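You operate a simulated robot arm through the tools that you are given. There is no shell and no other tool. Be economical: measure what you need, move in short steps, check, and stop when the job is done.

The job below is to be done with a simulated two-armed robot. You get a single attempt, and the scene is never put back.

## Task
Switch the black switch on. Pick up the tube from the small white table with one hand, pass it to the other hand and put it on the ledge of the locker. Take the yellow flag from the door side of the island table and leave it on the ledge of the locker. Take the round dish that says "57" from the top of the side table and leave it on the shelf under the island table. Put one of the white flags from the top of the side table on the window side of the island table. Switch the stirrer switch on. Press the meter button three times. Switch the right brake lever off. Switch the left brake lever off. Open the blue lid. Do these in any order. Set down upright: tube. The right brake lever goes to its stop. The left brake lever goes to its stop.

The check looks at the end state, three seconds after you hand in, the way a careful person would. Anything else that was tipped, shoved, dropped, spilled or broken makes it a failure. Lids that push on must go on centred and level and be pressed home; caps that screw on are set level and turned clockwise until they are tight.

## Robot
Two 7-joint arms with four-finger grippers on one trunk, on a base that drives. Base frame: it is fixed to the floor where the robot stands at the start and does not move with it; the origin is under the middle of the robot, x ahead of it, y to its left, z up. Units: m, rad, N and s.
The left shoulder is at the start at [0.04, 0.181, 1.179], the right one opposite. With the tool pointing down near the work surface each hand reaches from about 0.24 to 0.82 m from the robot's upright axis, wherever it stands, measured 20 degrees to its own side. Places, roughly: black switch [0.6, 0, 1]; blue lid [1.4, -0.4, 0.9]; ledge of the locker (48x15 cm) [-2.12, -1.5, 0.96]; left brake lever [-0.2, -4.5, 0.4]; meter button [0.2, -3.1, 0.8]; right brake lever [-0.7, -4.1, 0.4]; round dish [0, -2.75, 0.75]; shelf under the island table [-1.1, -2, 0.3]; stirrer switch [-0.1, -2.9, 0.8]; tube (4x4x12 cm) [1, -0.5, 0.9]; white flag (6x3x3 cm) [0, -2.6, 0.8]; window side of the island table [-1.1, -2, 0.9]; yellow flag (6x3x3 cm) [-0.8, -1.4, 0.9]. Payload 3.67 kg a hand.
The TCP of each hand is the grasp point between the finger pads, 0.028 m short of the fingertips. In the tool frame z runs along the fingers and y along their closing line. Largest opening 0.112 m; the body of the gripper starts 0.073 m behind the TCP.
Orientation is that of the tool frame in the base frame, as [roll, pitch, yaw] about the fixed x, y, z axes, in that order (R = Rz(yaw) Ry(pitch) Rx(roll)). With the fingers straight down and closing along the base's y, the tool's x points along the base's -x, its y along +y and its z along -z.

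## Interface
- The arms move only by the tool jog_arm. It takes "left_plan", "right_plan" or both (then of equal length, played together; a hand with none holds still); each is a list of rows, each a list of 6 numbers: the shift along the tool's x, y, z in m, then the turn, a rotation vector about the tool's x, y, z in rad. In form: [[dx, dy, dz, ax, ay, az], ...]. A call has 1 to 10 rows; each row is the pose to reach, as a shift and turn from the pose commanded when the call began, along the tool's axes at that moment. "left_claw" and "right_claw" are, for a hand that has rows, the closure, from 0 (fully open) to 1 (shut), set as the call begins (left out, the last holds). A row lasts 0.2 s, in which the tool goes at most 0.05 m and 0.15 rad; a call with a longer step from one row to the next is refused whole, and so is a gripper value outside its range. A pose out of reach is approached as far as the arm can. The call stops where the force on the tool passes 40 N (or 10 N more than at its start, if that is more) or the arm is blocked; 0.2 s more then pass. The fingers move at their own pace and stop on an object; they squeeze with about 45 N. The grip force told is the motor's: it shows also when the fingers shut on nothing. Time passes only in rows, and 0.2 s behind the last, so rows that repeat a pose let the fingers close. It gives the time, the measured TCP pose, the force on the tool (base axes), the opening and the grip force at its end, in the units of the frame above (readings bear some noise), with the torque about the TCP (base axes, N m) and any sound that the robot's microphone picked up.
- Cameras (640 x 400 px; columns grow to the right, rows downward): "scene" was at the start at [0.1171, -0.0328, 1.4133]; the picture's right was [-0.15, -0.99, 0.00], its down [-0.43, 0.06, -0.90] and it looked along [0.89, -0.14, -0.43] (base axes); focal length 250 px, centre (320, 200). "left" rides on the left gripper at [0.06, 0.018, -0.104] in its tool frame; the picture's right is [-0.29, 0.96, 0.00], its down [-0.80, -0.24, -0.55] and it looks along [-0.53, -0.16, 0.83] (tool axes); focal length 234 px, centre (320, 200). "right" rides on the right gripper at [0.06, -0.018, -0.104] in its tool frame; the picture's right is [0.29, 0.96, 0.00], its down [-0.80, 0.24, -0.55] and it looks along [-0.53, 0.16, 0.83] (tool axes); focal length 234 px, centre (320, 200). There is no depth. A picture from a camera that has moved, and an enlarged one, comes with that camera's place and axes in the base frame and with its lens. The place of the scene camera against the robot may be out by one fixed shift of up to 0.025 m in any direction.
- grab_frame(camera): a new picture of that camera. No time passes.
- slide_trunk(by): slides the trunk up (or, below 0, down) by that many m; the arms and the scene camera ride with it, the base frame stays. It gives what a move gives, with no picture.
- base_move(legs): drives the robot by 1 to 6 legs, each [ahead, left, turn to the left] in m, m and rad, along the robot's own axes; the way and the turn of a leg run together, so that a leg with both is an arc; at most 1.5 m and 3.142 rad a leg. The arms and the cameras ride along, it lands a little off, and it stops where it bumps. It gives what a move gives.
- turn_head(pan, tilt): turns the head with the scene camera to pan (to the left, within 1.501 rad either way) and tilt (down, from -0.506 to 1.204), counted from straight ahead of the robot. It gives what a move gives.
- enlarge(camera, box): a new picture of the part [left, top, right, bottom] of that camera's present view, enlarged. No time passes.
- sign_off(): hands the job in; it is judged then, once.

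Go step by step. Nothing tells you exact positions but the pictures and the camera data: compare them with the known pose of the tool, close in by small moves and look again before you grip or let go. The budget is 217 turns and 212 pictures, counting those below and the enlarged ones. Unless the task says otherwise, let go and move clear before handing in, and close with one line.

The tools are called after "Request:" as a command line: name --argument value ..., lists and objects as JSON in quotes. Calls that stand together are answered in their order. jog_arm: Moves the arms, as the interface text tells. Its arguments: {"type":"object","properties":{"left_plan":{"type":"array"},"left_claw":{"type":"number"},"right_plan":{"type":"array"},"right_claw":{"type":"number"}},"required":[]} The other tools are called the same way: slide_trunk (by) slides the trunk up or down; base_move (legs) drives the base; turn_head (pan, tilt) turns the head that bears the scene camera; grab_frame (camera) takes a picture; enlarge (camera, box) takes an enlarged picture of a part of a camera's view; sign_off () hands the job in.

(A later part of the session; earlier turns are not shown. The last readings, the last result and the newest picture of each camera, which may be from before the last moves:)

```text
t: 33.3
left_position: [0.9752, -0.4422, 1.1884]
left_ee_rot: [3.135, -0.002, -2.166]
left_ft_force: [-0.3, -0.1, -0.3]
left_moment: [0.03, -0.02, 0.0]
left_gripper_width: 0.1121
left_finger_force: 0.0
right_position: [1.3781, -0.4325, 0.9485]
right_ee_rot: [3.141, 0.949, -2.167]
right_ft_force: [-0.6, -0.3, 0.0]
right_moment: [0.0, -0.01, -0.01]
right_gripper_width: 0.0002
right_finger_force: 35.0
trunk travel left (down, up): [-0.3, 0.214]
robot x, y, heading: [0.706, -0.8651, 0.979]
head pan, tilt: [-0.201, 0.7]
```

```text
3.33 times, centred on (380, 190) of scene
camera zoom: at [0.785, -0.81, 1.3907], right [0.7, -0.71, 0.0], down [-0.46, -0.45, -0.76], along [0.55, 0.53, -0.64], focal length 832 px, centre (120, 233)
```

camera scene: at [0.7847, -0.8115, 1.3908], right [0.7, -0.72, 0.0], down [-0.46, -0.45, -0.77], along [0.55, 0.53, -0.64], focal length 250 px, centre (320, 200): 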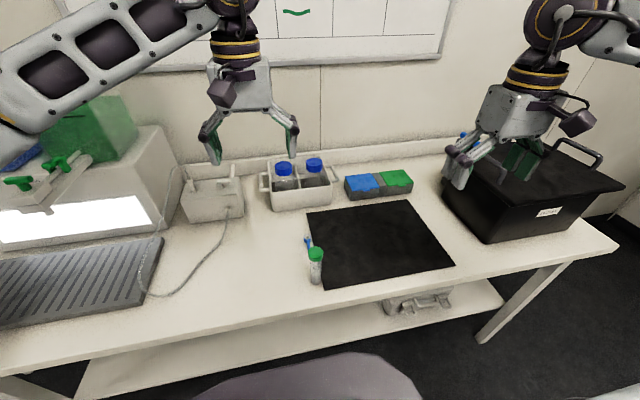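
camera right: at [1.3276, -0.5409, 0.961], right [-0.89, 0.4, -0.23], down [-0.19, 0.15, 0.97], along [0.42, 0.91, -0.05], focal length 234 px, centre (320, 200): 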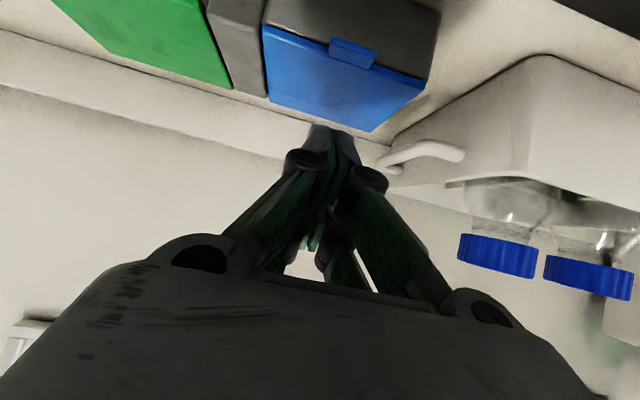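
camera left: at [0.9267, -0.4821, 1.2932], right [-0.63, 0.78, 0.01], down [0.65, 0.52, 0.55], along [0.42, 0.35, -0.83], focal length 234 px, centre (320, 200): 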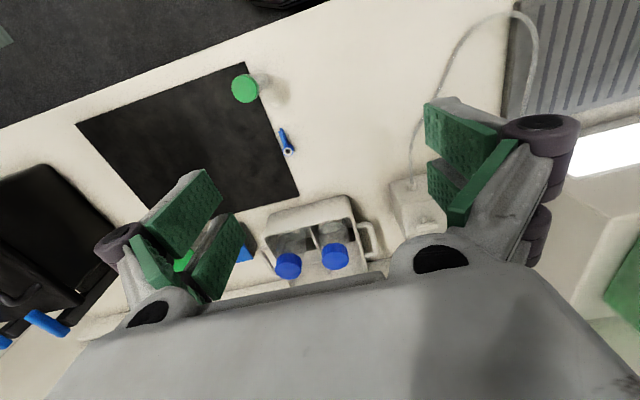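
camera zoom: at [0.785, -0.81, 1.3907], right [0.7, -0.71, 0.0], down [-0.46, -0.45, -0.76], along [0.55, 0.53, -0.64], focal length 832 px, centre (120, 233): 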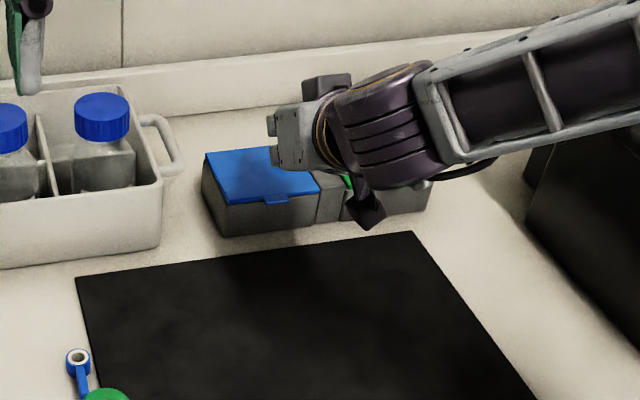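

The lid is still shut. I'll look closely at the tab.

Request:
enlarge --camera "right" --box '[250, 0, 450, 130]'

Request:
enlarge --camera "scene" --box '[340, 160, 404, 200]'

```text
3.08 times, centred on (350, 65) of right
camera zoom: at [1.3276, -0.5409, 0.961], right [-0.89, 0.4, -0.23], down [-0.19, 0.15, 0.97], along [0.42, 0.91, -0.05], focal length 720 px, centre (228, 615)
```

zoom: 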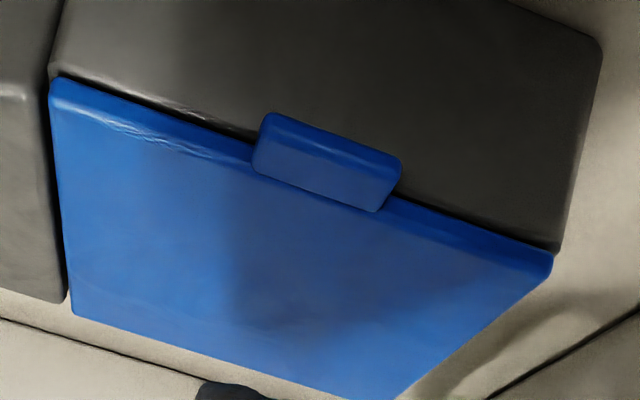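

```text
10.00 times, centred on (372, 180) of scene
camera zoom: at [0.785, -0.81, 1.3907], right [0.7, -0.71, 0.0], down [-0.46, -0.45, -0.76], along [0.55, 0.53, -0.64], focal length 2497 px, centre (-200, 400)
```

zoom: 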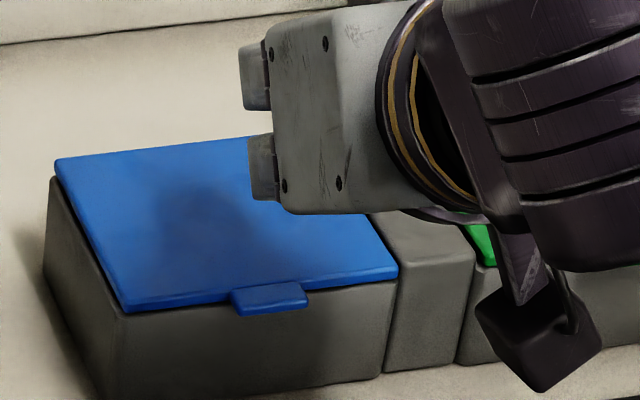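

The tab overhangs about 1 cm; my lift probably let it slip off. I'll retry, staying pressed in while lifting only 2.5 cm, then look.

Request:
jog_arm --right_plan '[[0.025, 0, -0.035, 0, 0, 0], [0.0495, 0, -0.069, 0, 0, 0], [0.08, 0, -0.047, 0, 0, 0], [0.1105, 0, -0.0254, 0, 0, 0], [0.0946, 0, 0.0, 0, 0, 0], [0.0785, 0, 0.0243, 0, 0, 0], [0.0715, 0, 0.0205, 0, 0, 0], [0.065, 0, 0.0158, 0, 0, 0], [0.0547, 0, 0.0096, 0, 0, 0]]'

Request:
grab_frame --camera "right"

Request:
enlarge --camera "scene" --box '[332, 150, 412, 200]'

```text
t: 34.8
left_position: [0.9753, -0.4443, 1.1887]
left_ee_rot: [3.133, 0.0, -2.168]
left_ft_force: [-0.3, -0.3, 0.0]
left_moment: [-0.01, 0.01, 0.01]
left_gripper_width: 0.1119
left_finger_force: 0.0
right_position: [1.36, -0.461, 0.8681]
right_ee_rot: [3.137, 0.943, -2.171]
right_ft_force: [-7.5, -14.2, 7.7]
right_moment: [0.25, -0.34, 0.11]
right_gripper_width: 0.006
right_finger_force: 36.1
right hand out of reach, approached as far as the arm can: row 4
trunk travel left (down, up): [-0.3, 0.214]
robot x, y, heading: [0.7037, -0.8677, 0.979]
head pan, tilt: [-0.201, 0.7]
stopped in row 7 (right hand): the force on the tool passed its limit at 187 N (the readings are from after the stop); the commanded pose is now the measured one
```

```text
171 pictures are left
camera right: at [1.308, -0.5695, 0.8825], right [-0.89, 0.4, -0.23], down [-0.19, 0.15, 0.97], along [0.42, 0.91, -0.06], focal length 234 px, centre (320, 200)
```

right: 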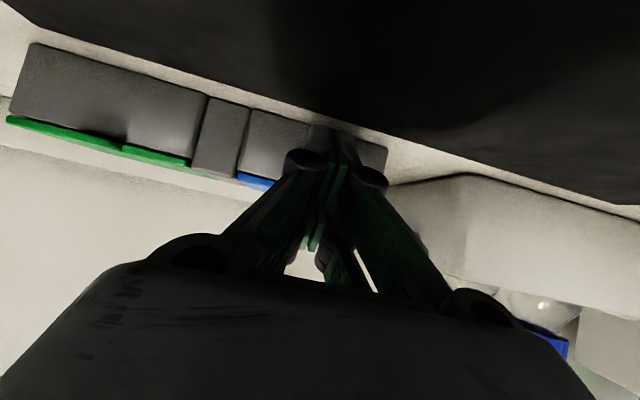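

```text
8.00 times, centred on (372, 175) of scene
camera zoom: at [0.7844, -0.8126, 1.3908], right [0.7, -0.72, 0.0], down [-0.46, -0.45, -0.77], along [0.55, 0.53, -0.64], focal length 1998 px, centre (-96, 400)
```

zoom: 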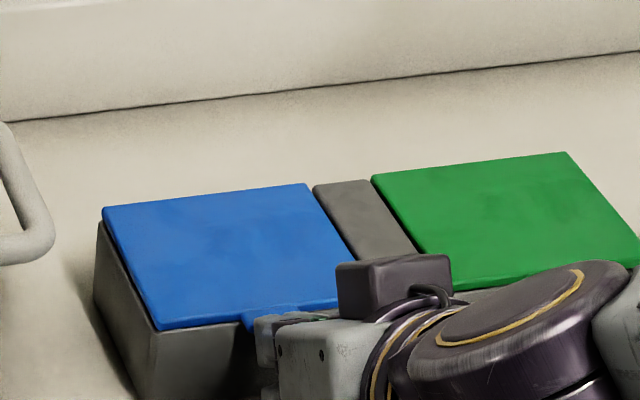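

The last stop was a hard push against the box front. I'll ease back a few millimetres, lift a little, and look.

Request:
jog_arm --right_plan '[[0.0035, 0, -0.0049, 0, 0, 0], [0.0035, 0, -0.0049, 0, 0, 0], [-0.0013, 0, -0.0084, 0, 0, 0], [-0.0062, 0, -0.0119, 0, 0, 0]]'

Request:
enlarge --camera "right" --box '[220, 90, 420, 215]'

Request:
enlarge --camera "scene" --box '[332, 150, 412, 200]'

```text
t: 35.8
left_position: [0.9759, -0.4419, 1.1869]
left_ee_rot: [3.135, -0.002, -2.166]
left_ft_force: [0.5, -0.3, -0.5]
left_moment: [0.0, 0.0, 0.0]
left_gripper_width: 0.1119
left_finger_force: 0.0
right_position: [1.3577, -0.4649, 0.879]
right_ee_rot: [3.138, 0.944, -2.168]
right_ft_force: [0.0, -0.6, -0.6]
right_moment: [-0.02, 0.02, -0.03]
right_gripper_width: 0.0004
right_finger_force: 35.5
trunk travel left (down, up): [-0.3, 0.214]
robot x, y, heading: [0.7077, -0.867, 0.975]
head pan, tilt: [-0.201, 0.7]
```

```text
3.20 times, centred on (320, 152) of right
camera zoom: at [1.3057, -0.573, 0.8935], right [-0.89, 0.4, -0.23], down [-0.19, 0.15, 0.97], along [0.42, 0.9, -0.06], focal length 749 px, centre (320, 352)
```

zoom: 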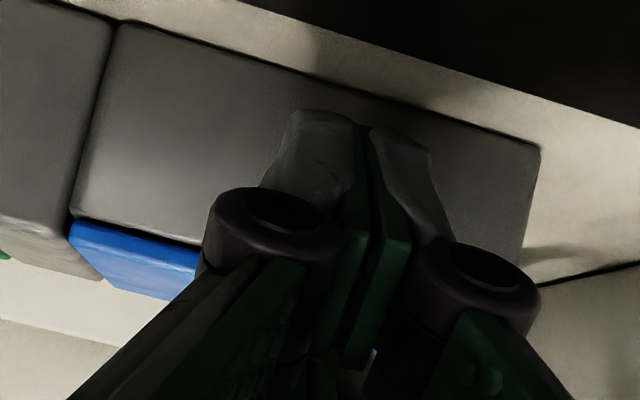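

```text
8.00 times, centred on (372, 175) of scene
camera zoom: at [0.7855, -0.8105, 1.3907], right [0.7, -0.72, 0.0], down [-0.46, -0.45, -0.76], along [0.55, 0.53, -0.64], focal length 1998 px, centre (-96, 400)
```

zoom: 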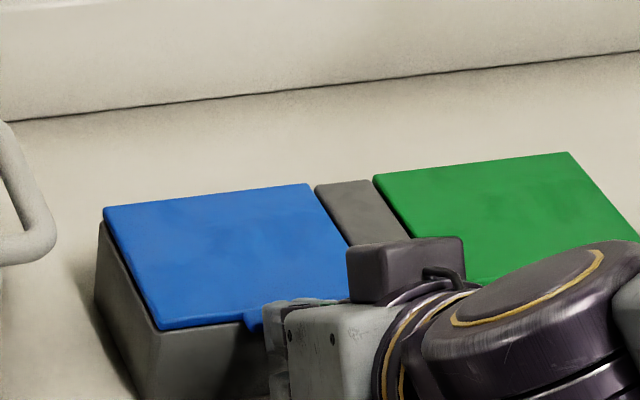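

Fingers sit under the tab area but aren't touching it yet. Lifting straight up another 2 cm.

Request:
jog_arm --right_plan '[[-0.0041, 0, -0.0029, 0, 0, 0], [-0.0081, 0, -0.0059, 0, 0, 0], [-0.0122, 0, -0.0088, 0, 0, 0], [-0.0162, 0, -0.0117, 0, 0, 0]]'

Request:
enlarge --camera "right" --box '[220, 90, 420, 215]'

Request:
enlarge --camera "scene" --box '[332, 150, 412, 200]'

```text
t: 36.8
left_position: [0.9767, -0.4431, 1.1867]
left_ee_rot: [3.135, -0.002, -2.167]
left_ft_force: [-0.3, -0.6, 0.4]
left_moment: [0.0, -0.01, 0.0]
left_gripper_width: 0.1122
left_finger_force: 0.2
right_position: [1.3585, -0.4642, 0.9008]
right_ee_rot: [3.138, 0.944, -2.169]
right_ft_force: [-1.1, 0.3, 0.4]
right_moment: [-0.03, 0.04, -0.02]
right_gripper_width: 0.0
right_finger_force: 35.5
trunk travel left (down, up): [-0.3, 0.214]
robot x, y, heading: [0.7082, -0.8647, 0.97]
head pan, tilt: [-0.201, 0.7]
```

```text
3.20 times, centred on (320, 152) of right
camera zoom: at [1.3058, -0.5729, 0.9142], right [-0.89, 0.4, -0.23], down [-0.19, 0.15, 0.97], along [0.42, 0.91, -0.06], focal length 749 px, centre (320, 352)
```

zoom: 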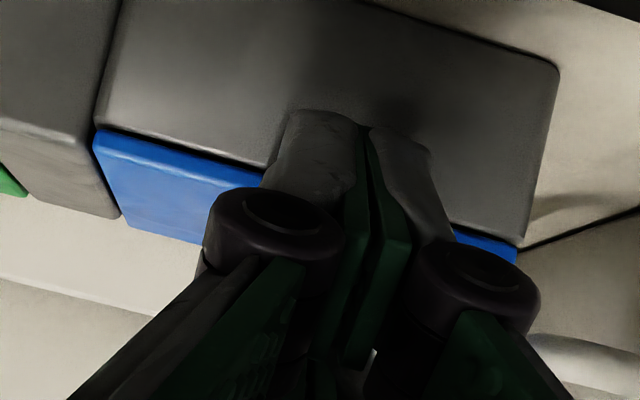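

```text
8.00 times, centred on (372, 175) of scene
camera zoom: at [0.7853, -0.8106, 1.3907], right [0.7, -0.72, 0.0], down [-0.46, -0.45, -0.76], along [0.55, 0.53, -0.64], focal length 1998 px, centre (-96, 400)
```

zoom: 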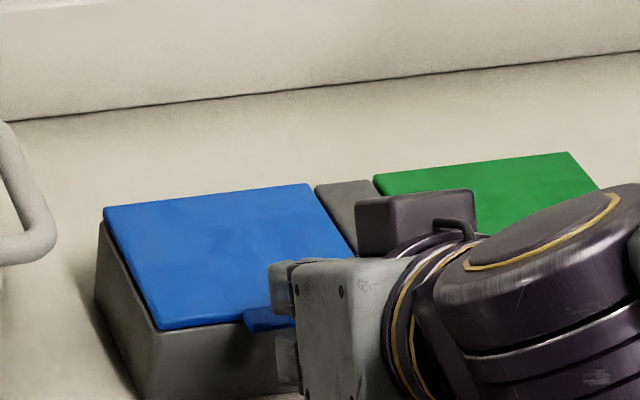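

Two-view triangulation of the lid corners puts the lid lower than I thought: z ≈ 0.866, tab edge at [1.381, -0.4285]. My fingertips had been butting against the tab's edge. Going in lower.

Request:
jog_arm --right_plan '[[0.0176, 0, -0.0243, 0, 0, 0], [0.034, 0, -0.012, 0, 0, 0], [0.0508, 0, -0.0002, 0, 0, 0], [0.0332, 0.0014, 0.0241, 0, 0, 0], [0.024, 0.0014, 0.0359, 0, 0, 0], [0.0185, 0.0014, 0.0426, 0, 0, 0]]'

Request:
enlarge --camera "right" --box '[220, 90, 420, 215]'

```text
t: 38.3
left_position: [0.9731, -0.4492, 1.1913]
left_ee_rot: [3.136, 0.001, -2.171]
left_ft_force: [-0.7, 0.4, 0.1]
left_moment: [0.03, -0.02, -0.01]
left_gripper_width: 0.112
left_finger_force: 0.0
right_position: [1.3654, -0.4523, 0.8611]
right_ee_rot: [3.136, 0.936, -2.175]
right_ft_force: [-14.6, -24.9, 19.5]
right_moment: [0.6, -0.51, 0.05]
right_gripper_width: 0.0
right_finger_force: 35.9
right hand out of reach, approached as far as the arm can: row 3, 4
trunk travel left (down, up): [-0.3, 0.214]
robot x, y, heading: [0.7082, -0.8742, 0.973]
head pan, tilt: [-0.201, 0.7]
stopped in row 6 (right hand): the force on the tool passed its limit at 48 N (the readings are from after the stop); the commanded pose is now the measured one
```

```text
3.20 times, centred on (320, 152) of right
camera zoom: at [1.3125, -0.5601, 0.8764], right [-0.89, 0.4, -0.23], down [-0.18, 0.16, 0.97], along [0.42, 0.9, -0.07], focal length 749 px, centre (320, 352)
```

zoom: 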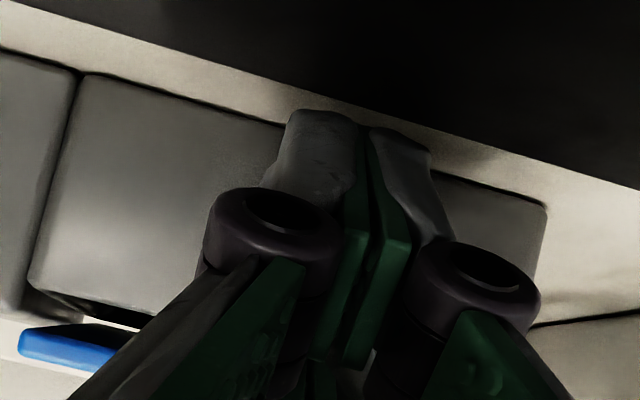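

The lid is now raised off the box by the fingers. Continue lifting and follow the arc back.

Request:
jog_arm --right_plan '[[-0.0069, 0, -0.0075, 0, 0, 0], [-0.0149, 0, -0.0135, 0, 0, 0], [-0.0242, 0, -0.0178, 0, 0, 0], [-0.0397, 0, -0.0169, 0, 0, 0], [-0.0565, 0, -0.0143, 0, 0, 0], [-0.0723, 0, -0.0098, 0, 0, 0]]'

Request:
grab_frame --camera "right"

Request:
enlarge --camera "scene" --box '[322, 130, 418, 190]'

```text
t: 39.7
left_position: [0.9767, -0.4434, 1.1878]
left_ee_rot: [3.135, -0.004, -2.171]
left_ft_force: [-0.3, -0.5, 0.7]
left_moment: [0.01, 0.01, 0.01]
left_gripper_width: 0.1118
left_finger_force: 0.0
right_position: [1.3885, -0.4191, 0.9211]
right_ee_rot: [3.138, 0.929, -2.172]
right_ft_force: [0.1, 0.1, 1.2]
right_moment: [0.01, 0.02, 0.0]
right_gripper_width: 0.0003
right_finger_force: 36.1
trunk travel left (down, up): [-0.3, 0.214]
robot x, y, heading: [0.7043, -0.8683, 0.972]
head pan, tilt: [-0.201, 0.7]
```

```text
164 pictures are left
camera right: at [1.3358, -0.5269, 0.9359], right [-0.89, 0.4, -0.23], down [-0.18, 0.16, 0.97], along [0.42, 0.9, -0.07], focal length 234 px, centre (320, 200)
```

right: 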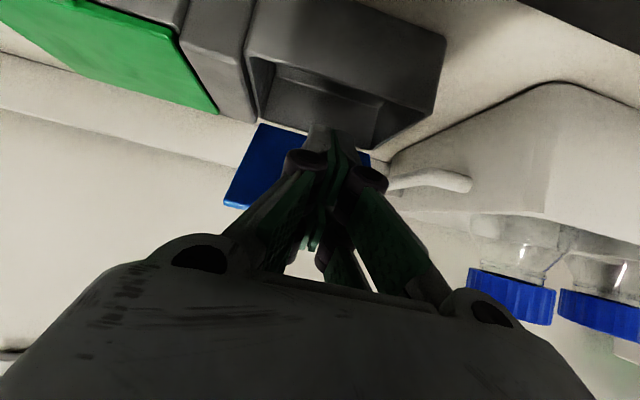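

```text
6.67 times, centred on (370, 160) of scene
camera zoom: at [0.7852, -0.811, 1.3906], right [0.7, -0.72, 0.0], down [-0.46, -0.45, -0.76], along [0.55, 0.53, -0.64], focal length 1665 px, centre (-13, 467)
```

zoom: 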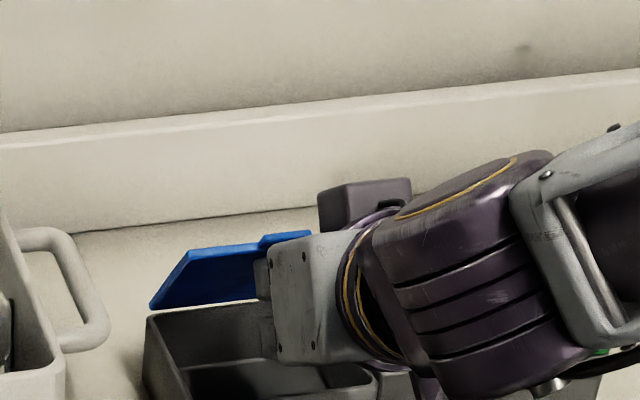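

The lid is standing open at maybe 70°. I'll push it further back past vertical.

Request:
jog_arm --right_plan '[[-0.0186, 0, 0.0048, 0, 0, 0], [-0.034, 0, 0.012, 0, 0, 0], [-0.054, 0, 0.022, 0, 0, 0], [-0.063, 0, 0.034, 0, 0, 0], [-0.072, 0, 0.046, 0, 0, 0]]'

Request:
grab_frame --camera "right"

Request:
enlarge --camera "scene" --box '[322, 130, 418, 190]'

```text
t: 40.9
left_position: [0.9773, -0.4446, 1.1873]
left_ee_rot: [3.134, -0.003, -2.169]
left_ft_force: [-0.1, 0.0, 0.0]
left_moment: [0.03, 0.0, -0.03]
left_gripper_width: 0.112
left_finger_force: 0.1
right_position: [1.4335, -0.3525, 0.9505]
right_ee_rot: [3.136, 0.931, -2.172]
right_ft_force: [-0.1, -0.7, 0.4]
right_moment: [0.0, 0.0, 0.02]
right_gripper_width: 0.0
right_finger_force: 35.4
trunk travel left (down, up): [-0.3, 0.214]
robot x, y, heading: [0.7112, -0.8683, 0.969]
head pan, tilt: [-0.201, 0.7]
```

```text
162 pictures are left
camera right: at [1.381, -0.4611, 0.9656], right [-0.89, 0.4, -0.23], down [-0.18, 0.16, 0.97], along [0.42, 0.9, -0.07], focal length 234 px, centre (320, 200)
```

right: 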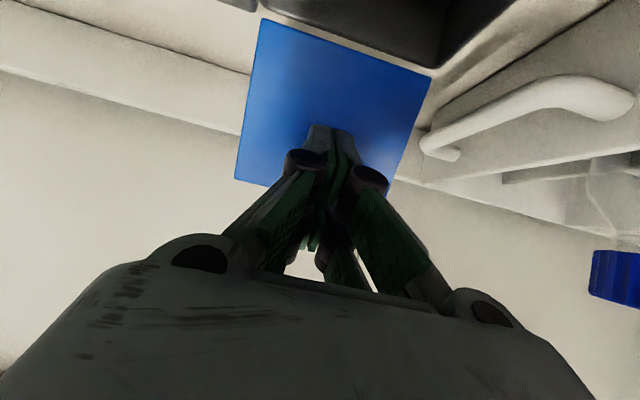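

```text
6.67 times, centred on (370, 160) of scene
camera zoom: at [0.7857, -0.8112, 1.3906], right [0.7, -0.72, 0.0], down [-0.46, -0.45, -0.76], along [0.55, 0.53, -0.64], focal length 1665 px, centre (-13, 467)
```

zoom: 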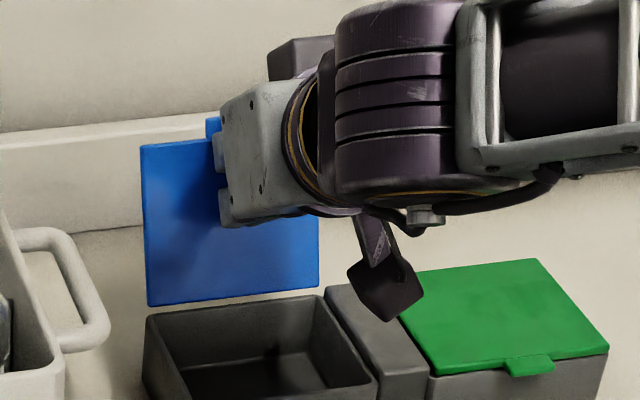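

The lid is about vertical. One more small push back, then withdraw and see that it stays.

Request:
jog_arm --right_plan '[[-0.009, 0, 0.012, 0, 0, 0], [-0.018, 0, 0.024, 0, 0, 0], [-0.018, 0, -0.02, 0, 0, 0], [-0.018, 0, -0.065, 0, 0, 0], [-0.018, 0, -0.11, 0, 0, 0], [-0.018, 0, -0.155, 0, 0, 0]]'

Request:
grab_frame --camera "right"

Request:
enlarge --camera "scene" --box '[290, 130, 450, 230]'

```text
t: 42.3
left_position: [0.9752, -0.4454, 1.19]
left_ee_rot: [3.135, -0.001, -2.167]
left_ft_force: [-0.4, -0.7, -0.9]
left_moment: [-0.02, -0.03, -0.01]
left_gripper_width: 0.1121
left_finger_force: 0.2
right_position: [1.3694, -0.4479, 1.0578]
right_ee_rot: [3.135, 0.931, -2.173]
right_ft_force: [0.3, 0.8, 0.3]
right_moment: [-0.01, -0.01, 0.0]
right_gripper_width: 0.0
right_finger_force: 35.6
right hand out of reach, approached as far as the arm can: row 1, 2
trunk travel left (down, up): [-0.3, 0.214]
robot x, y, heading: [0.7077, -0.8671, 0.969]
head pan, tilt: [-0.201, 0.7]
```

```text
160 pictures are left
camera right: at [1.3165, -0.5557, 1.0728], right [-0.89, 0.4, -0.23], down [-0.18, 0.16, 0.97], along [0.42, 0.9, -0.07], focal length 234 px, centre (320, 200)
```

right: 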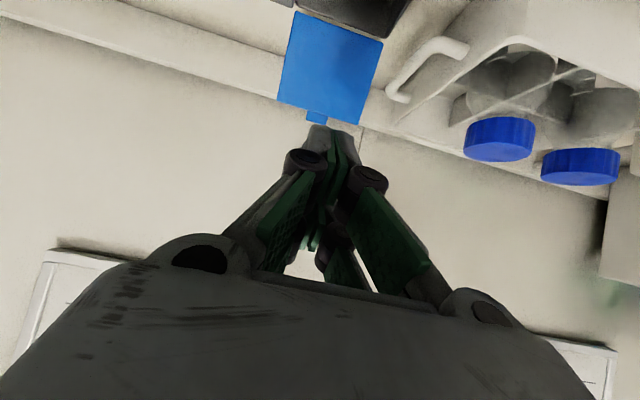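

```text
4.00 times, centred on (370, 180) of scene
camera zoom: at [0.7838, -0.8131, 1.3908], right [0.7, -0.72, 0.0], down [-0.46, -0.45, -0.77], along [0.55, 0.53, -0.64], focal length 999 px, centre (120, 280)
```

zoom: 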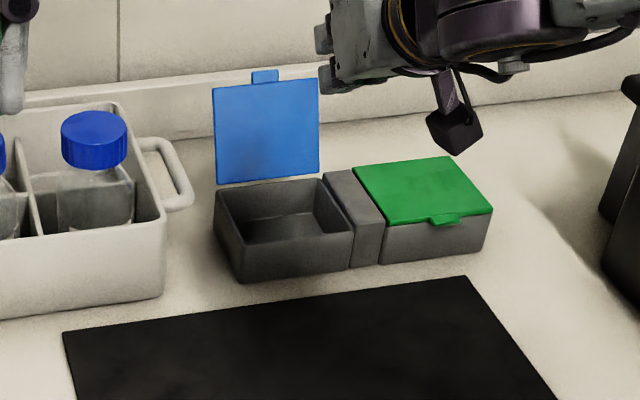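

The blue lid is open and stays. Next is the tube: at about [1.03, -0.533], standing on the bench (top ~0.945). I'll park the right hand and bring the left hand, tilted, behind the tube for a low side grip.

Request:
jog_arm --left_plan '[[0.019, -0.014, 0.034, 0, -0.129, 0], [0.039, -0.027, 0.069, 0, -0.257, 0], [0.058, -0.041, 0.103, 0, -0.386, 0], [0.077, -0.055, 0.137, 0, -0.514, 0], [0.096, -0.069, 0.171, 0, -0.643, 0], [0.116, -0.082, 0.206, 0, -0.771, 0], [0.135, -0.096, 0.24, 0, -0.9, 0], [0.135, -0.096, 0.24, 0, -0.9, 0]]' --right_plan '[[0.001, -0.007, -0.035, 0, 0.133, 0], [0.002, -0.014, -0.07, 0, 0.266, 0], [0.003, -0.021, -0.105, 0, 0.399, 0], [0.004, -0.028, -0.14, 0, 0.532, 0], [0.005, -0.035, -0.175, 0, 0.665, 0], [0.006, -0.042, -0.21, 0, 0.798, 0], [0.0071, -0.05, -0.244, 0, 0.931, 0], [0.0071, -0.05, -0.244, 0, 0.931, 0]]' --right_claw 0 --left_claw 0.1

Request:
grab_frame --camera "left"

Request:
grab_frame --camera "scene"

```text
t: 44.1
left_position: [0.9787, -0.6092, 0.947]
left_ee_rot: [3.132, 0.897, -2.176]
left_ft_force: [0.4, 1.3, -0.6]
left_moment: [-0.01, 0.02, -0.03]
left_gripper_width: 0.1008
left_finger_force: 0.2
right_position: [1.2987, -0.6397, 1.1976]
right_ee_rot: [3.14, -0.003, -2.167]
right_ft_force: [-0.5, 0.2, -0.2]
right_moment: [-0.06, -0.04, 0.02]
right_gripper_width: 0.1119
right_finger_force: 0.0
trunk travel left (down, up): [-0.3, 0.214]
robot x, y, heading: [0.7084, -0.8697, 0.975]
head pan, tilt: [-0.201, 0.7]
```

```text
158 pictures are left
camera left: at [0.8967, -0.6952, 0.9649], right [-0.69, 0.69, 0.23], down [0.24, -0.09, 0.97], along [0.68, 0.72, -0.1], focal length 234 px, centre (320, 200)
```

left: 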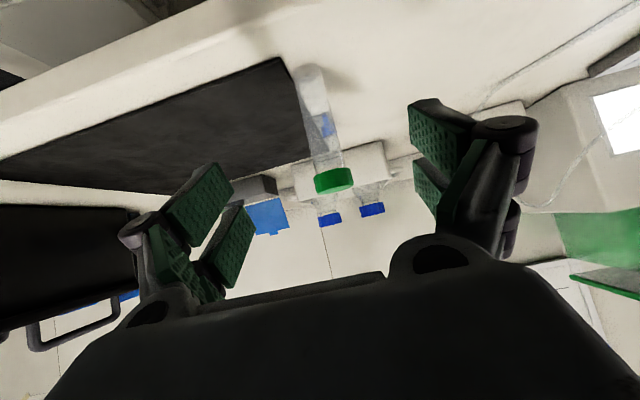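

```text
157 pictures are left
camera scene: at [0.7846, -0.8103, 1.3906], right [0.7, -0.72, 0.0], down [-0.46, -0.45, -0.76], along [0.55, 0.53, -0.64], focal length 250 px, centre (320, 200)
```

scene: 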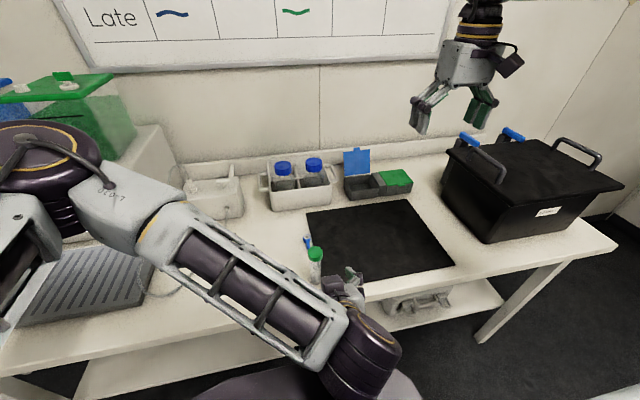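

The tube axis is at (1.025, -0.535), straight ahead of the fingers. Advancing 0.113 m along the tool and closing at z ≈ 0.875.

Request:
jog_arm --left_plan '[[0.001, 0.001, 0.04, 0, 0, 0], [0.001, 0.002, 0.075, 0, 0, 0], [0.002, 0.003, 0.1, 0, 0, 0], [0.002, 0.003, 0.113, 0, 0, 0]]'

Request:
grab_frame --camera "left"

```text
t: 45.1
left_position: [1.0245, -0.5341, 0.8752]
left_ee_rot: [3.131, 0.897, -2.179]
left_ft_force: [0.2, -0.8, 0.2]
left_moment: [0.01, 0.03, 0.01]
left_gripper_width: 0.1006
left_finger_force: 0.1
right_position: [1.2981, -0.6397, 1.1986]
right_ee_rot: [3.14, -0.002, -2.169]
right_ft_force: [-0.3, 0.8, -0.4]
right_moment: [-0.06, -0.04, 0.0]
right_gripper_width: 0.112
right_finger_force: 0.1
trunk travel left (down, up): [-0.3, 0.214]
robot x, y, heading: [0.7052, -0.8661, 0.974]
head pan, tilt: [-0.201, 0.7]
```

```text
156 pictures are left
camera left: at [0.9428, -0.6217, 0.894], right [-0.69, 0.69, 0.23], down [0.24, -0.09, 0.97], along [0.68, 0.72, -0.11], focal length 234 px, centre (320, 200)
```

left: 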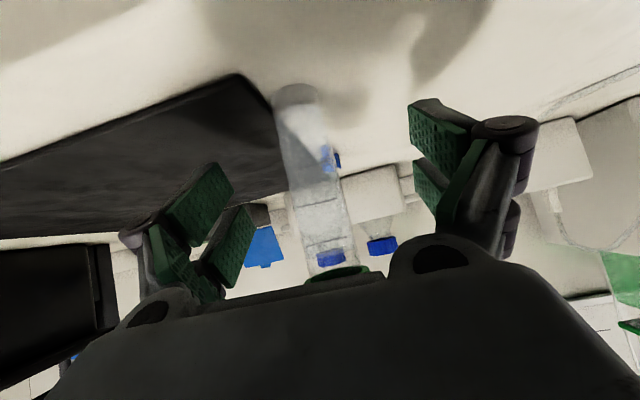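

The tube stands between the pads. Closing, then lifting.

Request:
jog_arm --left_plan '[[0, 0, 0, 0, 0, 0], [0, 0, 0, 0, 0, 0], [0, 0, 0, 0, 0, 0], [0, 0, 0, 0, 0, 0]]' --left_claw 1.0

Request:
jog_arm --left_plan '[[-0.0312, 0, -0.025, 0, 0, 0], [-0.0625, 0, -0.05, 0, 0, 0], [-0.0937, 0, -0.075, 0, 0, 0], [-0.125, 0, -0.1, 0, 0, 0], [-0.156, 0, -0.125, 0, 0, 0]]'

Request:
grab_frame --camera "left"

Request:
grab_frame --camera "scene"

```text
t: 46.1
left_position: [1.0242, -0.5348, 0.8758]
left_ee_rot: [3.129, 0.896, -2.179]
left_ft_force: [0.5, -1.0, 1.0]
left_moment: [-0.03, 0.0, 0.0]
left_gripper_width: 0.0276
left_finger_force: 45.3
right_position: [1.2974, -0.6391, 1.1975]
right_ee_rot: [3.139, -0.001, -2.169]
right_ft_force: [-0.3, -0.6, 0.1]
right_moment: [0.03, 0.0, -0.01]
right_gripper_width: 0.112
right_finger_force: 0.1
trunk travel left (down, up): [-0.3, 0.214]
robot x, y, heading: [0.7074, -0.8703, 0.968]
head pan, tilt: [-0.201, 0.7]
```

```text
t: 47.3
left_position: [1.0257, -0.5367, 1.0785]
left_ee_rot: [3.129, 0.898, -2.178]
left_ft_force: [0.7, 0.1, -0.4]
left_moment: [0.02, 0.0, -0.03]
left_gripper_width: 0.0275
left_finger_force: 45.2
right_position: [1.2973, -0.6398, 1.197]
right_ee_rot: [-3.141, 0.001, -2.17]
right_ft_force: [0.3, -1.1, 0.2]
right_moment: [-0.03, -0.02, -0.02]
right_gripper_width: 0.1122
right_finger_force: 0.0
trunk travel left (down, up): [-0.3, 0.214]
robot x, y, heading: [0.7051, -0.8683, 0.97]
head pan, tilt: [-0.201, 0.7]
```

```text
155 pictures are left
camera left: at [0.943, -0.6241, 1.0948], right [-0.69, 0.69, 0.23], down [0.24, -0.09, 0.97], along [0.68, 0.72, -0.11], focal length 234 px, centre (320, 200)
```

left: 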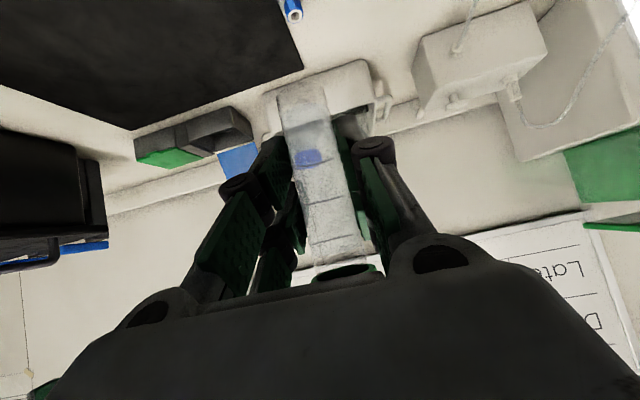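

```text
154 pictures are left
camera scene: at [0.7848, -0.8119, 1.3907], right [0.7, -0.72, 0.0], down [-0.46, -0.45, -0.77], along [0.55, 0.53, -0.64], focal length 250 px, centre (320, 200)
```

scene: 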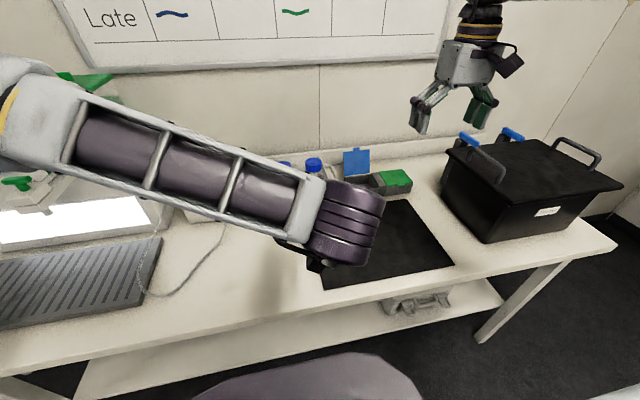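

The tube is gripped at 27.6 mm. I'll bring the right hand over its cap, tool down, for the hand-over.

Request:
jog_arm --right_plan '[[0, 0, -0.045, 0, 0, 0], [0.01, 0.04, -0.065, 0, 0, 0], [0.02, 0.085, -0.065, 0, 0, 0], [0.03, 0.13, -0.065, 0, 0, 0], [0.04, 0.175, -0.065, 0, 0, 0], [0.05, 0.22, -0.065, 0, 0, 0], [0.06, 0.26, -0.065, 0, 0, 0], [0.067, 0.283, -0.065, 0, 0, 0]]' --right_claw 0.25

Request:
grab_frame --camera "right"

Request:
grab_frame --camera "scene"

```text
t: 49.1
left_position: [1.0257, -0.5357, 1.0759]
left_ee_rot: [3.131, 0.898, -2.178]
left_ft_force: [0.3, 0.2, -1.0]
left_moment: [-0.01, -0.04, 0.0]
left_gripper_width: 0.0277
left_finger_force: 45.1
right_position: [1.0265, -0.5361, 1.2622]
right_ee_rot: [3.141, -0.003, -2.171]
right_ft_force: [-0.1, 0.1, 0.1]
right_moment: [-0.02, 0.05, 0.01]
right_gripper_width: 0.0841
right_finger_force: 0.0
trunk travel left (down, up): [-0.3, 0.214]
robot x, y, heading: [0.7079, -0.8715, 0.972]
head pan, tilt: [-0.201, 0.7]
```

```text
153 pictures are left
camera right: at [1.0085, -0.5953, 1.3675], right [-0.95, 0.3, 0.0], down [0.25, 0.79, 0.55], along [0.17, 0.53, -0.83], focal length 234 px, centre (320, 200)
```

right: 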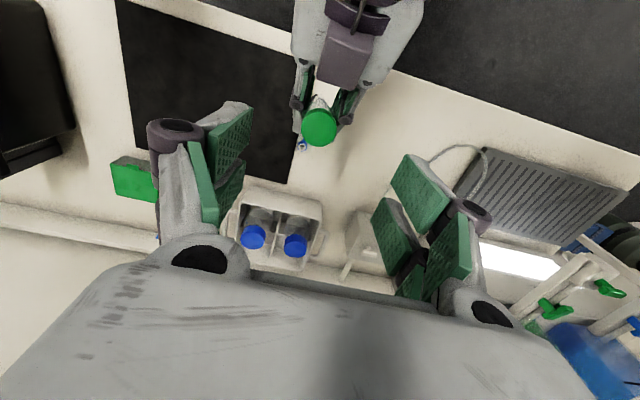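

```text
152 pictures are left
camera scene: at [0.7853, -0.811, 1.3905], right [0.7, -0.72, 0.0], down [-0.46, -0.45, -0.76], along [0.55, 0.53, -0.64], focal length 250 px, centre (320, 200)
```

scene: 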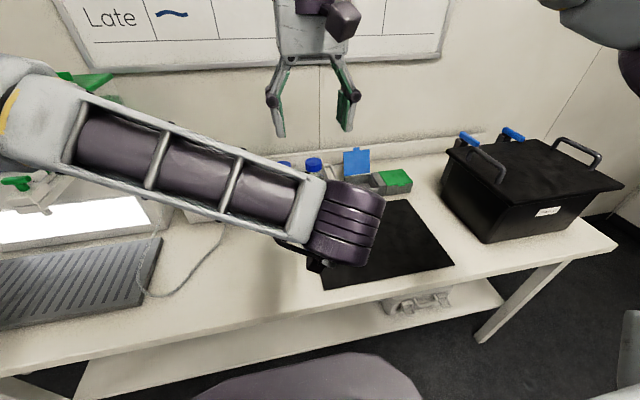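

The cap is centred under the right hand. Descending 0.12 m to the cap.

Request:
jog_arm --right_plan '[[-0.004, 0, 0.03, 0, 0, 0], [-0.004, 0, 0.06, 0, 0, 0], [-0.004, 0, 0.085, 0, 0, 0], [-0.004, 0, 0.105, 0, 0, 0], [-0.004, 0, 0.12, 0, 0, 0]]'

Request:
grab_frame --camera "right"

Request:
grab_frame --camera "left"

Request:
grab_frame --camera "scene"

```text
t: 50.3
left_position: [1.0269, -0.5365, 1.0758]
left_ee_rot: [3.129, 0.897, -2.178]
left_ft_force: [0.3, -0.2, -1.5]
left_moment: [-0.02, 0.06, 0.0]
left_gripper_width: 0.0278
left_finger_force: 44.9
right_position: [1.0293, -0.5329, 1.1438]
right_ee_rot: [3.14, 0.0, -2.167]
right_ft_force: [-0.5, -0.3, 0.4]
right_moment: [0.01, 0.01, 0.02]
right_gripper_width: 0.0836
right_finger_force: 0.1
trunk travel left (down, up): [-0.3, 0.214]
robot x, y, heading: [0.7079, -0.8652, 0.973]
head pan, tilt: [-0.201, 0.7]
```

```text
151 pictures are left
camera right: at [1.0104, -0.5924, 1.2488], right [-0.95, 0.3, 0.0], down [0.25, 0.79, 0.55], along [0.16, 0.53, -0.83], focal length 234 px, centre (320, 200)
```

right: 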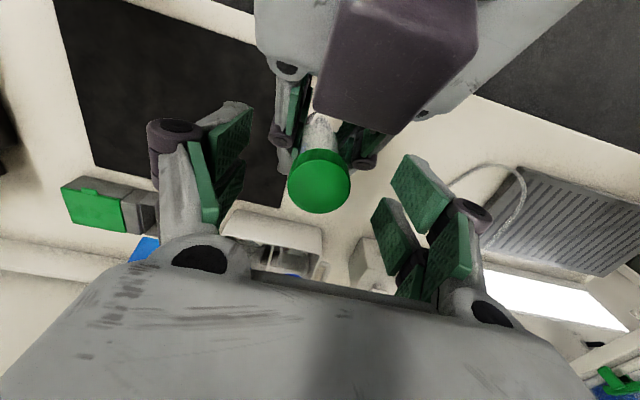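

```text
150 pictures are left
camera left: at [0.9439, -0.6236, 1.0941], right [-0.69, 0.69, 0.23], down [0.24, -0.09, 0.97], along [0.68, 0.72, -0.11], focal length 234 px, centre (320, 200)
```

left: 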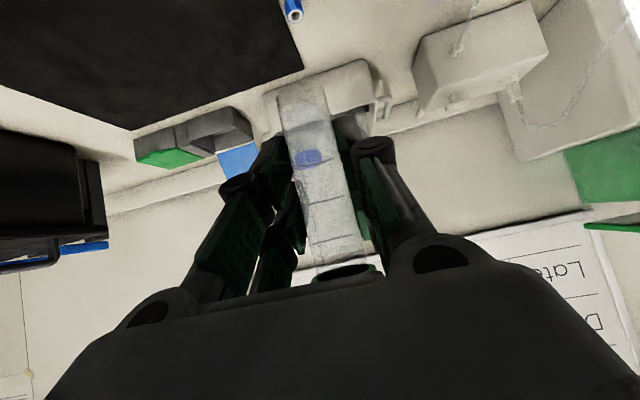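

```text
149 pictures are left
camera scene: at [0.7856, -0.8113, 1.3906], right [0.7, -0.72, 0.0], down [-0.46, -0.45, -0.76], along [0.55, 0.53, -0.64], focal length 250 px, centre (320, 200)
```

scene: 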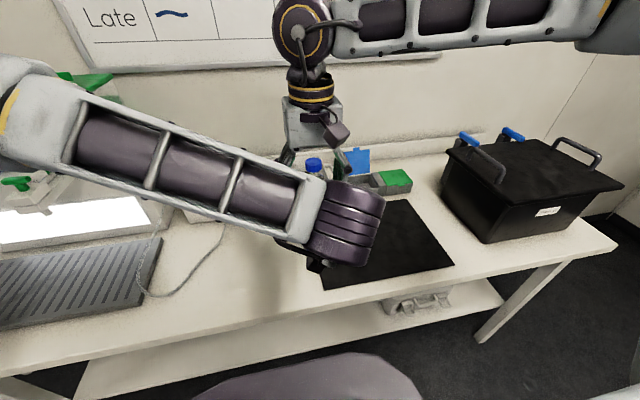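

The cap top looks about 1 cm below the grasp point. Lowering 12 mm more and closing the right hand.

Request:
jog_arm --right_plan '[[0, 0, 0.006, 0, 0, 0], [0, 0, 0.012, 0, 0, 0], [0, 0, 0.012, 0, 0, 0]]'

Request:
jog_arm --right_plan '[[0, 0, 0, 0, 0, 0], [0, 0, 0, 0, 0, 0], [0, 0, 0, 0, 0, 0]]' --right_claw 1.0

Request:
grab_frame --camera "right"

```text
t: 51.1
left_position: [1.0254, -0.5372, 1.0764]
left_ee_rot: [3.13, 0.899, -2.179]
left_ft_force: [0.4, 1.0, -1.2]
left_moment: [-0.02, -0.03, 0.02]
left_gripper_width: 0.0275
left_finger_force: 44.9
right_position: [1.0278, -0.5333, 1.1314]
right_ee_rot: [3.138, -0.003, -2.17]
right_ft_force: [-0.7, -0.8, 0.4]
right_moment: [0.0, -0.05, -0.02]
right_gripper_width: 0.0842
right_finger_force: 0.0
trunk travel left (down, up): [-0.3, 0.214]
robot x, y, heading: [0.7073, -0.8668, 0.972]
head pan, tilt: [-0.201, 0.7]
```

```text
t: 51.9
left_position: [1.0256, -0.5364, 1.0771]
left_ee_rot: [3.129, 0.898, -2.179]
left_ft_force: [-1.2, -0.7, 0.0]
left_moment: [0.17, 0.16, 0.11]
left_gripper_width: 0.027
left_finger_force: 45.0
right_position: [1.0286, -0.5329, 1.1323]
right_ee_rot: [3.141, -0.001, -2.169]
right_ft_force: [0.0, 0.4, -0.4]
right_moment: [-0.23, -0.15, -0.09]
right_gripper_width: 0.0663
right_finger_force: 44.7
trunk travel left (down, up): [-0.3, 0.214]
robot x, y, heading: [0.7088, -0.8677, 0.97]
head pan, tilt: [-0.201, 0.7]
```

```text
148 pictures are left
camera right: at [1.0099, -0.5925, 1.2372], right [-0.95, 0.3, 0.0], down [0.25, 0.79, 0.55], along [0.16, 0.53, -0.83], focal length 234 px, centre (320, 200)
```

right: 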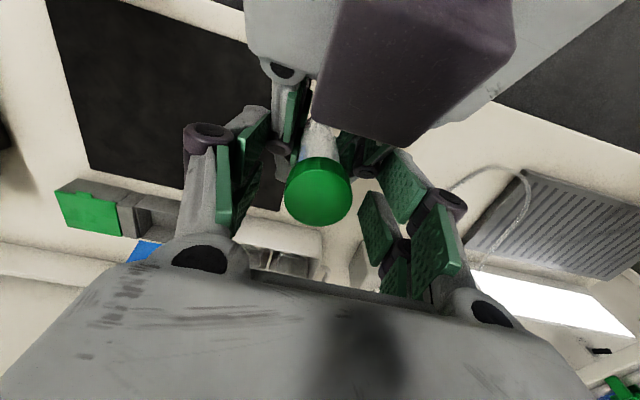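

The right fingers stopped on the left finger plates at 66 mm, so I'll open, raise 11 mm, shift 5 mm forward and close again on the cap alone.

Request:
jog_arm --right_plan '[[0, 0, 0, 0, 0, 0], [-0.005, 0, -0.011, 0, 0, 0], [-0.005, 0, -0.011, 0, 0, 0]]' --right_claw 0.25

Request:
jog_arm --right_plan '[[0, 0, 0, 0, 0, 0], [0, 0, 0, 0, 0, 0], [0, 0, 0, 0, 0, 0]]' --right_claw 1.0

Request:
grab_frame --camera "right"

```text
t: 52.7
left_position: [1.026, -0.5357, 1.0772]
left_ee_rot: [3.129, 0.896, -2.177]
left_ft_force: [-0.3, 0.6, -0.8]
left_moment: [-0.03, 0.03, -0.01]
left_gripper_width: 0.0274
left_finger_force: 45.2
right_position: [1.032, -0.5296, 1.1424]
right_ee_rot: [3.141, -0.004, -2.17]
right_ft_force: [-0.2, -0.2, -0.5]
right_moment: [-0.01, -0.02, 0.01]
right_gripper_width: 0.0836
right_finger_force: 0.1
trunk travel left (down, up): [-0.3, 0.214]
robot x, y, heading: [0.708, -0.8658, 0.969]
head pan, tilt: [-0.201, 0.7]
```

```text
t: 53.5
left_position: [1.0249, -0.537, 1.0764]
left_ee_rot: [3.127, 0.897, -2.176]
left_ft_force: [2.1, -2.0, -1.3]
left_moment: [-0.18, -0.32, -0.09]
left_gripper_width: 0.0269
left_finger_force: 44.4
right_position: [1.0326, -0.5302, 1.1433]
right_ee_rot: [3.138, 0.0, -2.168]
right_ft_force: [-1.7, 0.7, 2.0]
right_moment: [0.22, 0.46, 0.07]
right_gripper_width: 0.049
right_finger_force: 45.4
trunk travel left (down, up): [-0.3, 0.214]
robot x, y, heading: [0.7087, -0.8694, 0.97]
head pan, tilt: [-0.201, 0.7]
```

```text
147 pictures are left
camera right: at [1.0129, -0.5885, 1.2483], right [-0.95, 0.3, 0.0], down [0.25, 0.79, 0.55], along [0.16, 0.53, -0.83], focal length 234 px, centre (320, 200)
```

right: 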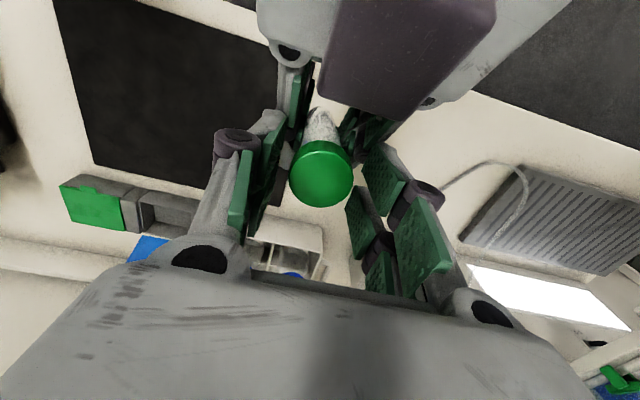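

Still blocked by the left knuckles, so I'll clear the right hand, set the tube back on the bench nearer its edge, and re-grip it lower and flatter with the left hand.

Request:
jog_arm --right_plan '[[0, 0, 0, 0, 0, 0], [0, 0, 0, 0, 0, 0], [0, 0, -0.04, 0, 0, 0], [0, 0, -0.08, 0, 0, 0], [0, 0, -0.12, 0, 0, 0], [0, -0.05, -0.12, 0, 0, 0], [0, -0.1, -0.12, 0, 0, 0], [0, -0.15, -0.12, 0, 0, 0], [0, -0.2, -0.12, 0, 0, 0]]' --right_claw 0.25

Request:
jog_arm --left_plan '[[0.0312, 0, -0.039, 0, 0, 0], [0.0625, 0, -0.014, 0, 0, 0], [0.0937, 0, 0.011, 0, 0, 0], [0.125, 0, 0.036, 0, 0, 0], [0.156, 0, 0.061, 0, 0, 0], [0.172, 0, 0.0735, 0, 0, 0], [0.18, 0, 0.08, 0, 0, 0]]'

Request:
grab_frame --camera "left"

Request:
grab_frame --camera "right"

```text
t: 55.5
left_position: [1.0248, -0.5378, 1.0755]
left_ee_rot: [3.129, 0.9, -2.18]
left_ft_force: [-0.6, 0.2, 0.1]
left_moment: [0.01, -0.02, 0.01]
left_gripper_width: 0.0277
left_finger_force: 45.1
right_position: [1.1997, -0.6435, 1.2625]
right_ee_rot: [3.136, -0.001, -2.168]
right_ft_force: [1.2, 0.5, -0.6]
right_moment: [0.07, 0.03, 0.01]
right_gripper_width: 0.0842
right_finger_force: 0.1
right hand out of reach, approached as far as the arm can: row 5
trunk travel left (down, up): [-0.3, 0.214]
robot x, y, heading: [0.7064, -0.8666, 0.972]
head pan, tilt: [-0.201, 0.7]
```

```text
t: 57.1
left_position: [0.997, -0.5764, 0.884]
left_ee_rot: [3.129, 0.899, -2.178]
left_ft_force: [-0.3, 0.1, -0.8]
left_moment: [0.04, -0.02, -0.02]
left_gripper_width: 0.0273
left_finger_force: 45.2
right_position: [1.1983, -0.6419, 1.2613]
right_ee_rot: [3.137, -0.003, -2.17]
right_ft_force: [-0.2, 0.2, 0.2]
right_moment: [-0.01, 0.01, 0.02]
right_gripper_width: 0.0841
right_finger_force: 0.0
trunk travel left (down, up): [-0.3, 0.214]
robot x, y, heading: [0.7085, -0.8696, 0.979]
head pan, tilt: [-0.201, 0.7]
```

```text
146 pictures are left
camera left: at [0.9145, -0.6638, 0.9029], right [-0.69, 0.69, 0.23], down [0.24, -0.09, 0.97], along [0.68, 0.72, -0.1], focal length 234 px, centre (320, 200)
```

left: 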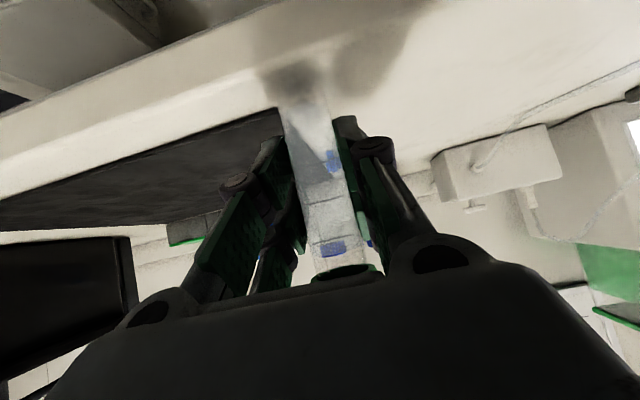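

```text
145 pictures are left
camera right: at [1.1796, -0.7008, 1.3676], right [-0.95, 0.3, 0.0], down [0.25, 0.79, 0.55], along [0.16, 0.53, -0.83], focal length 234 px, centre (320, 200)
```

right: 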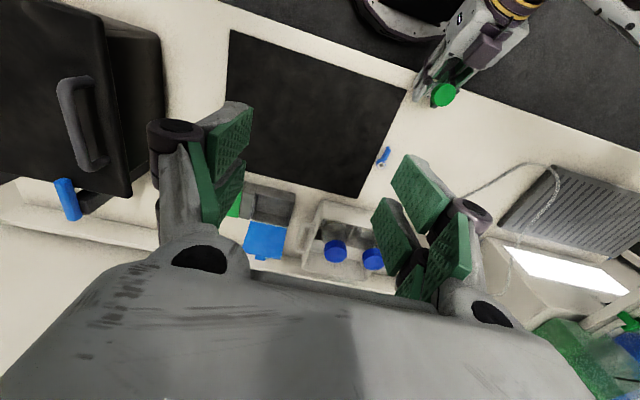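

About 8 mm above the bench. Lowering to contact, then opening.

Request:
jog_arm --left_plan '[[0.003, 0, 0.0025, 0, 0, 0], [0.006, 0, 0.0048, 0, 0, 0], [0.0068, 0, 0.0053, 0, 0, 0]]'

```text
t: 57.9
left_position: [0.9953, -0.5758, 0.8763]
left_ee_rot: [3.128, 0.895, -2.179]
left_ft_force: [0.3, 0.2, -0.8]
left_moment: [0.03, 0.0, 0.0]
left_gripper_width: 0.0271
left_finger_force: 44.8
right_position: [1.1981, -0.642, 1.2616]
right_ee_rot: [3.141, 0.001, -2.168]
right_ft_force: [0.5, -0.2, 0.2]
right_moment: [-0.04, 0.04, -0.02]
right_gripper_width: 0.084
right_finger_force: 0.0
trunk travel left (down, up): [-0.3, 0.214]
robot x, y, heading: [0.7058, -0.8659, 0.973]
head pan, tilt: [-0.201, 0.7]
```

Request:
jog_arm --left_plan '[[0.0008, 0, 0.0006, 0, 0, 0], [0.0016, 0, 0.0012, 0, 0, 0], [0.0016, 0, 0.0012, 0, 0, 0]]'

Request:
enlarge --camera "left" --box '[240, 40, 400, 140]'

```text
t: 58.7
left_position: [0.996, -0.5775, 0.8771]
left_ee_rot: [3.132, 0.901, -2.175]
left_ft_force: [-2.8, 3.2, 22.1]
left_moment: [0.14, 0.14, 0.01]
left_gripper_width: 0.0272
left_finger_force: 44.9
right_position: [1.1969, -0.6423, 1.2631]
right_ee_rot: [3.139, -0.001, -2.168]
right_ft_force: [-0.1, 0.6, 0.0]
right_moment: [0.0, 0.0, 0.04]
right_gripper_width: 0.0838
right_finger_force: 0.0
trunk travel left (down, up): [-0.3, 0.214]
robot x, y, heading: [0.7104, -0.8684, 0.971]
head pan, tilt: [-0.201, 0.7]
```

```text
4.00 times, centred on (320, 90) of left
camera zoom: at [0.9139, -0.6637, 0.8936], right [-0.69, 0.69, 0.23], down [0.24, -0.09, 0.97], along [0.68, 0.72, -0.1], focal length 937 px, centre (320, 640)
```

zoom: 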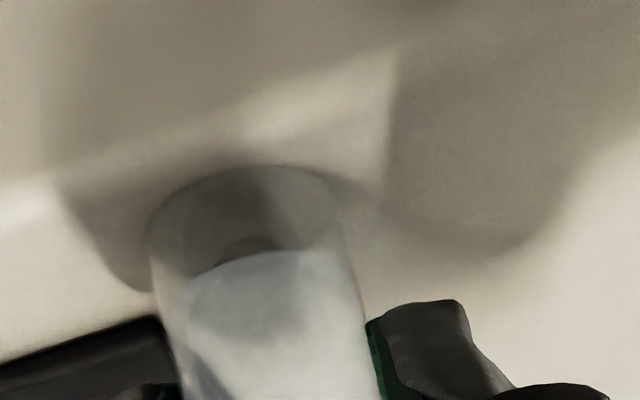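

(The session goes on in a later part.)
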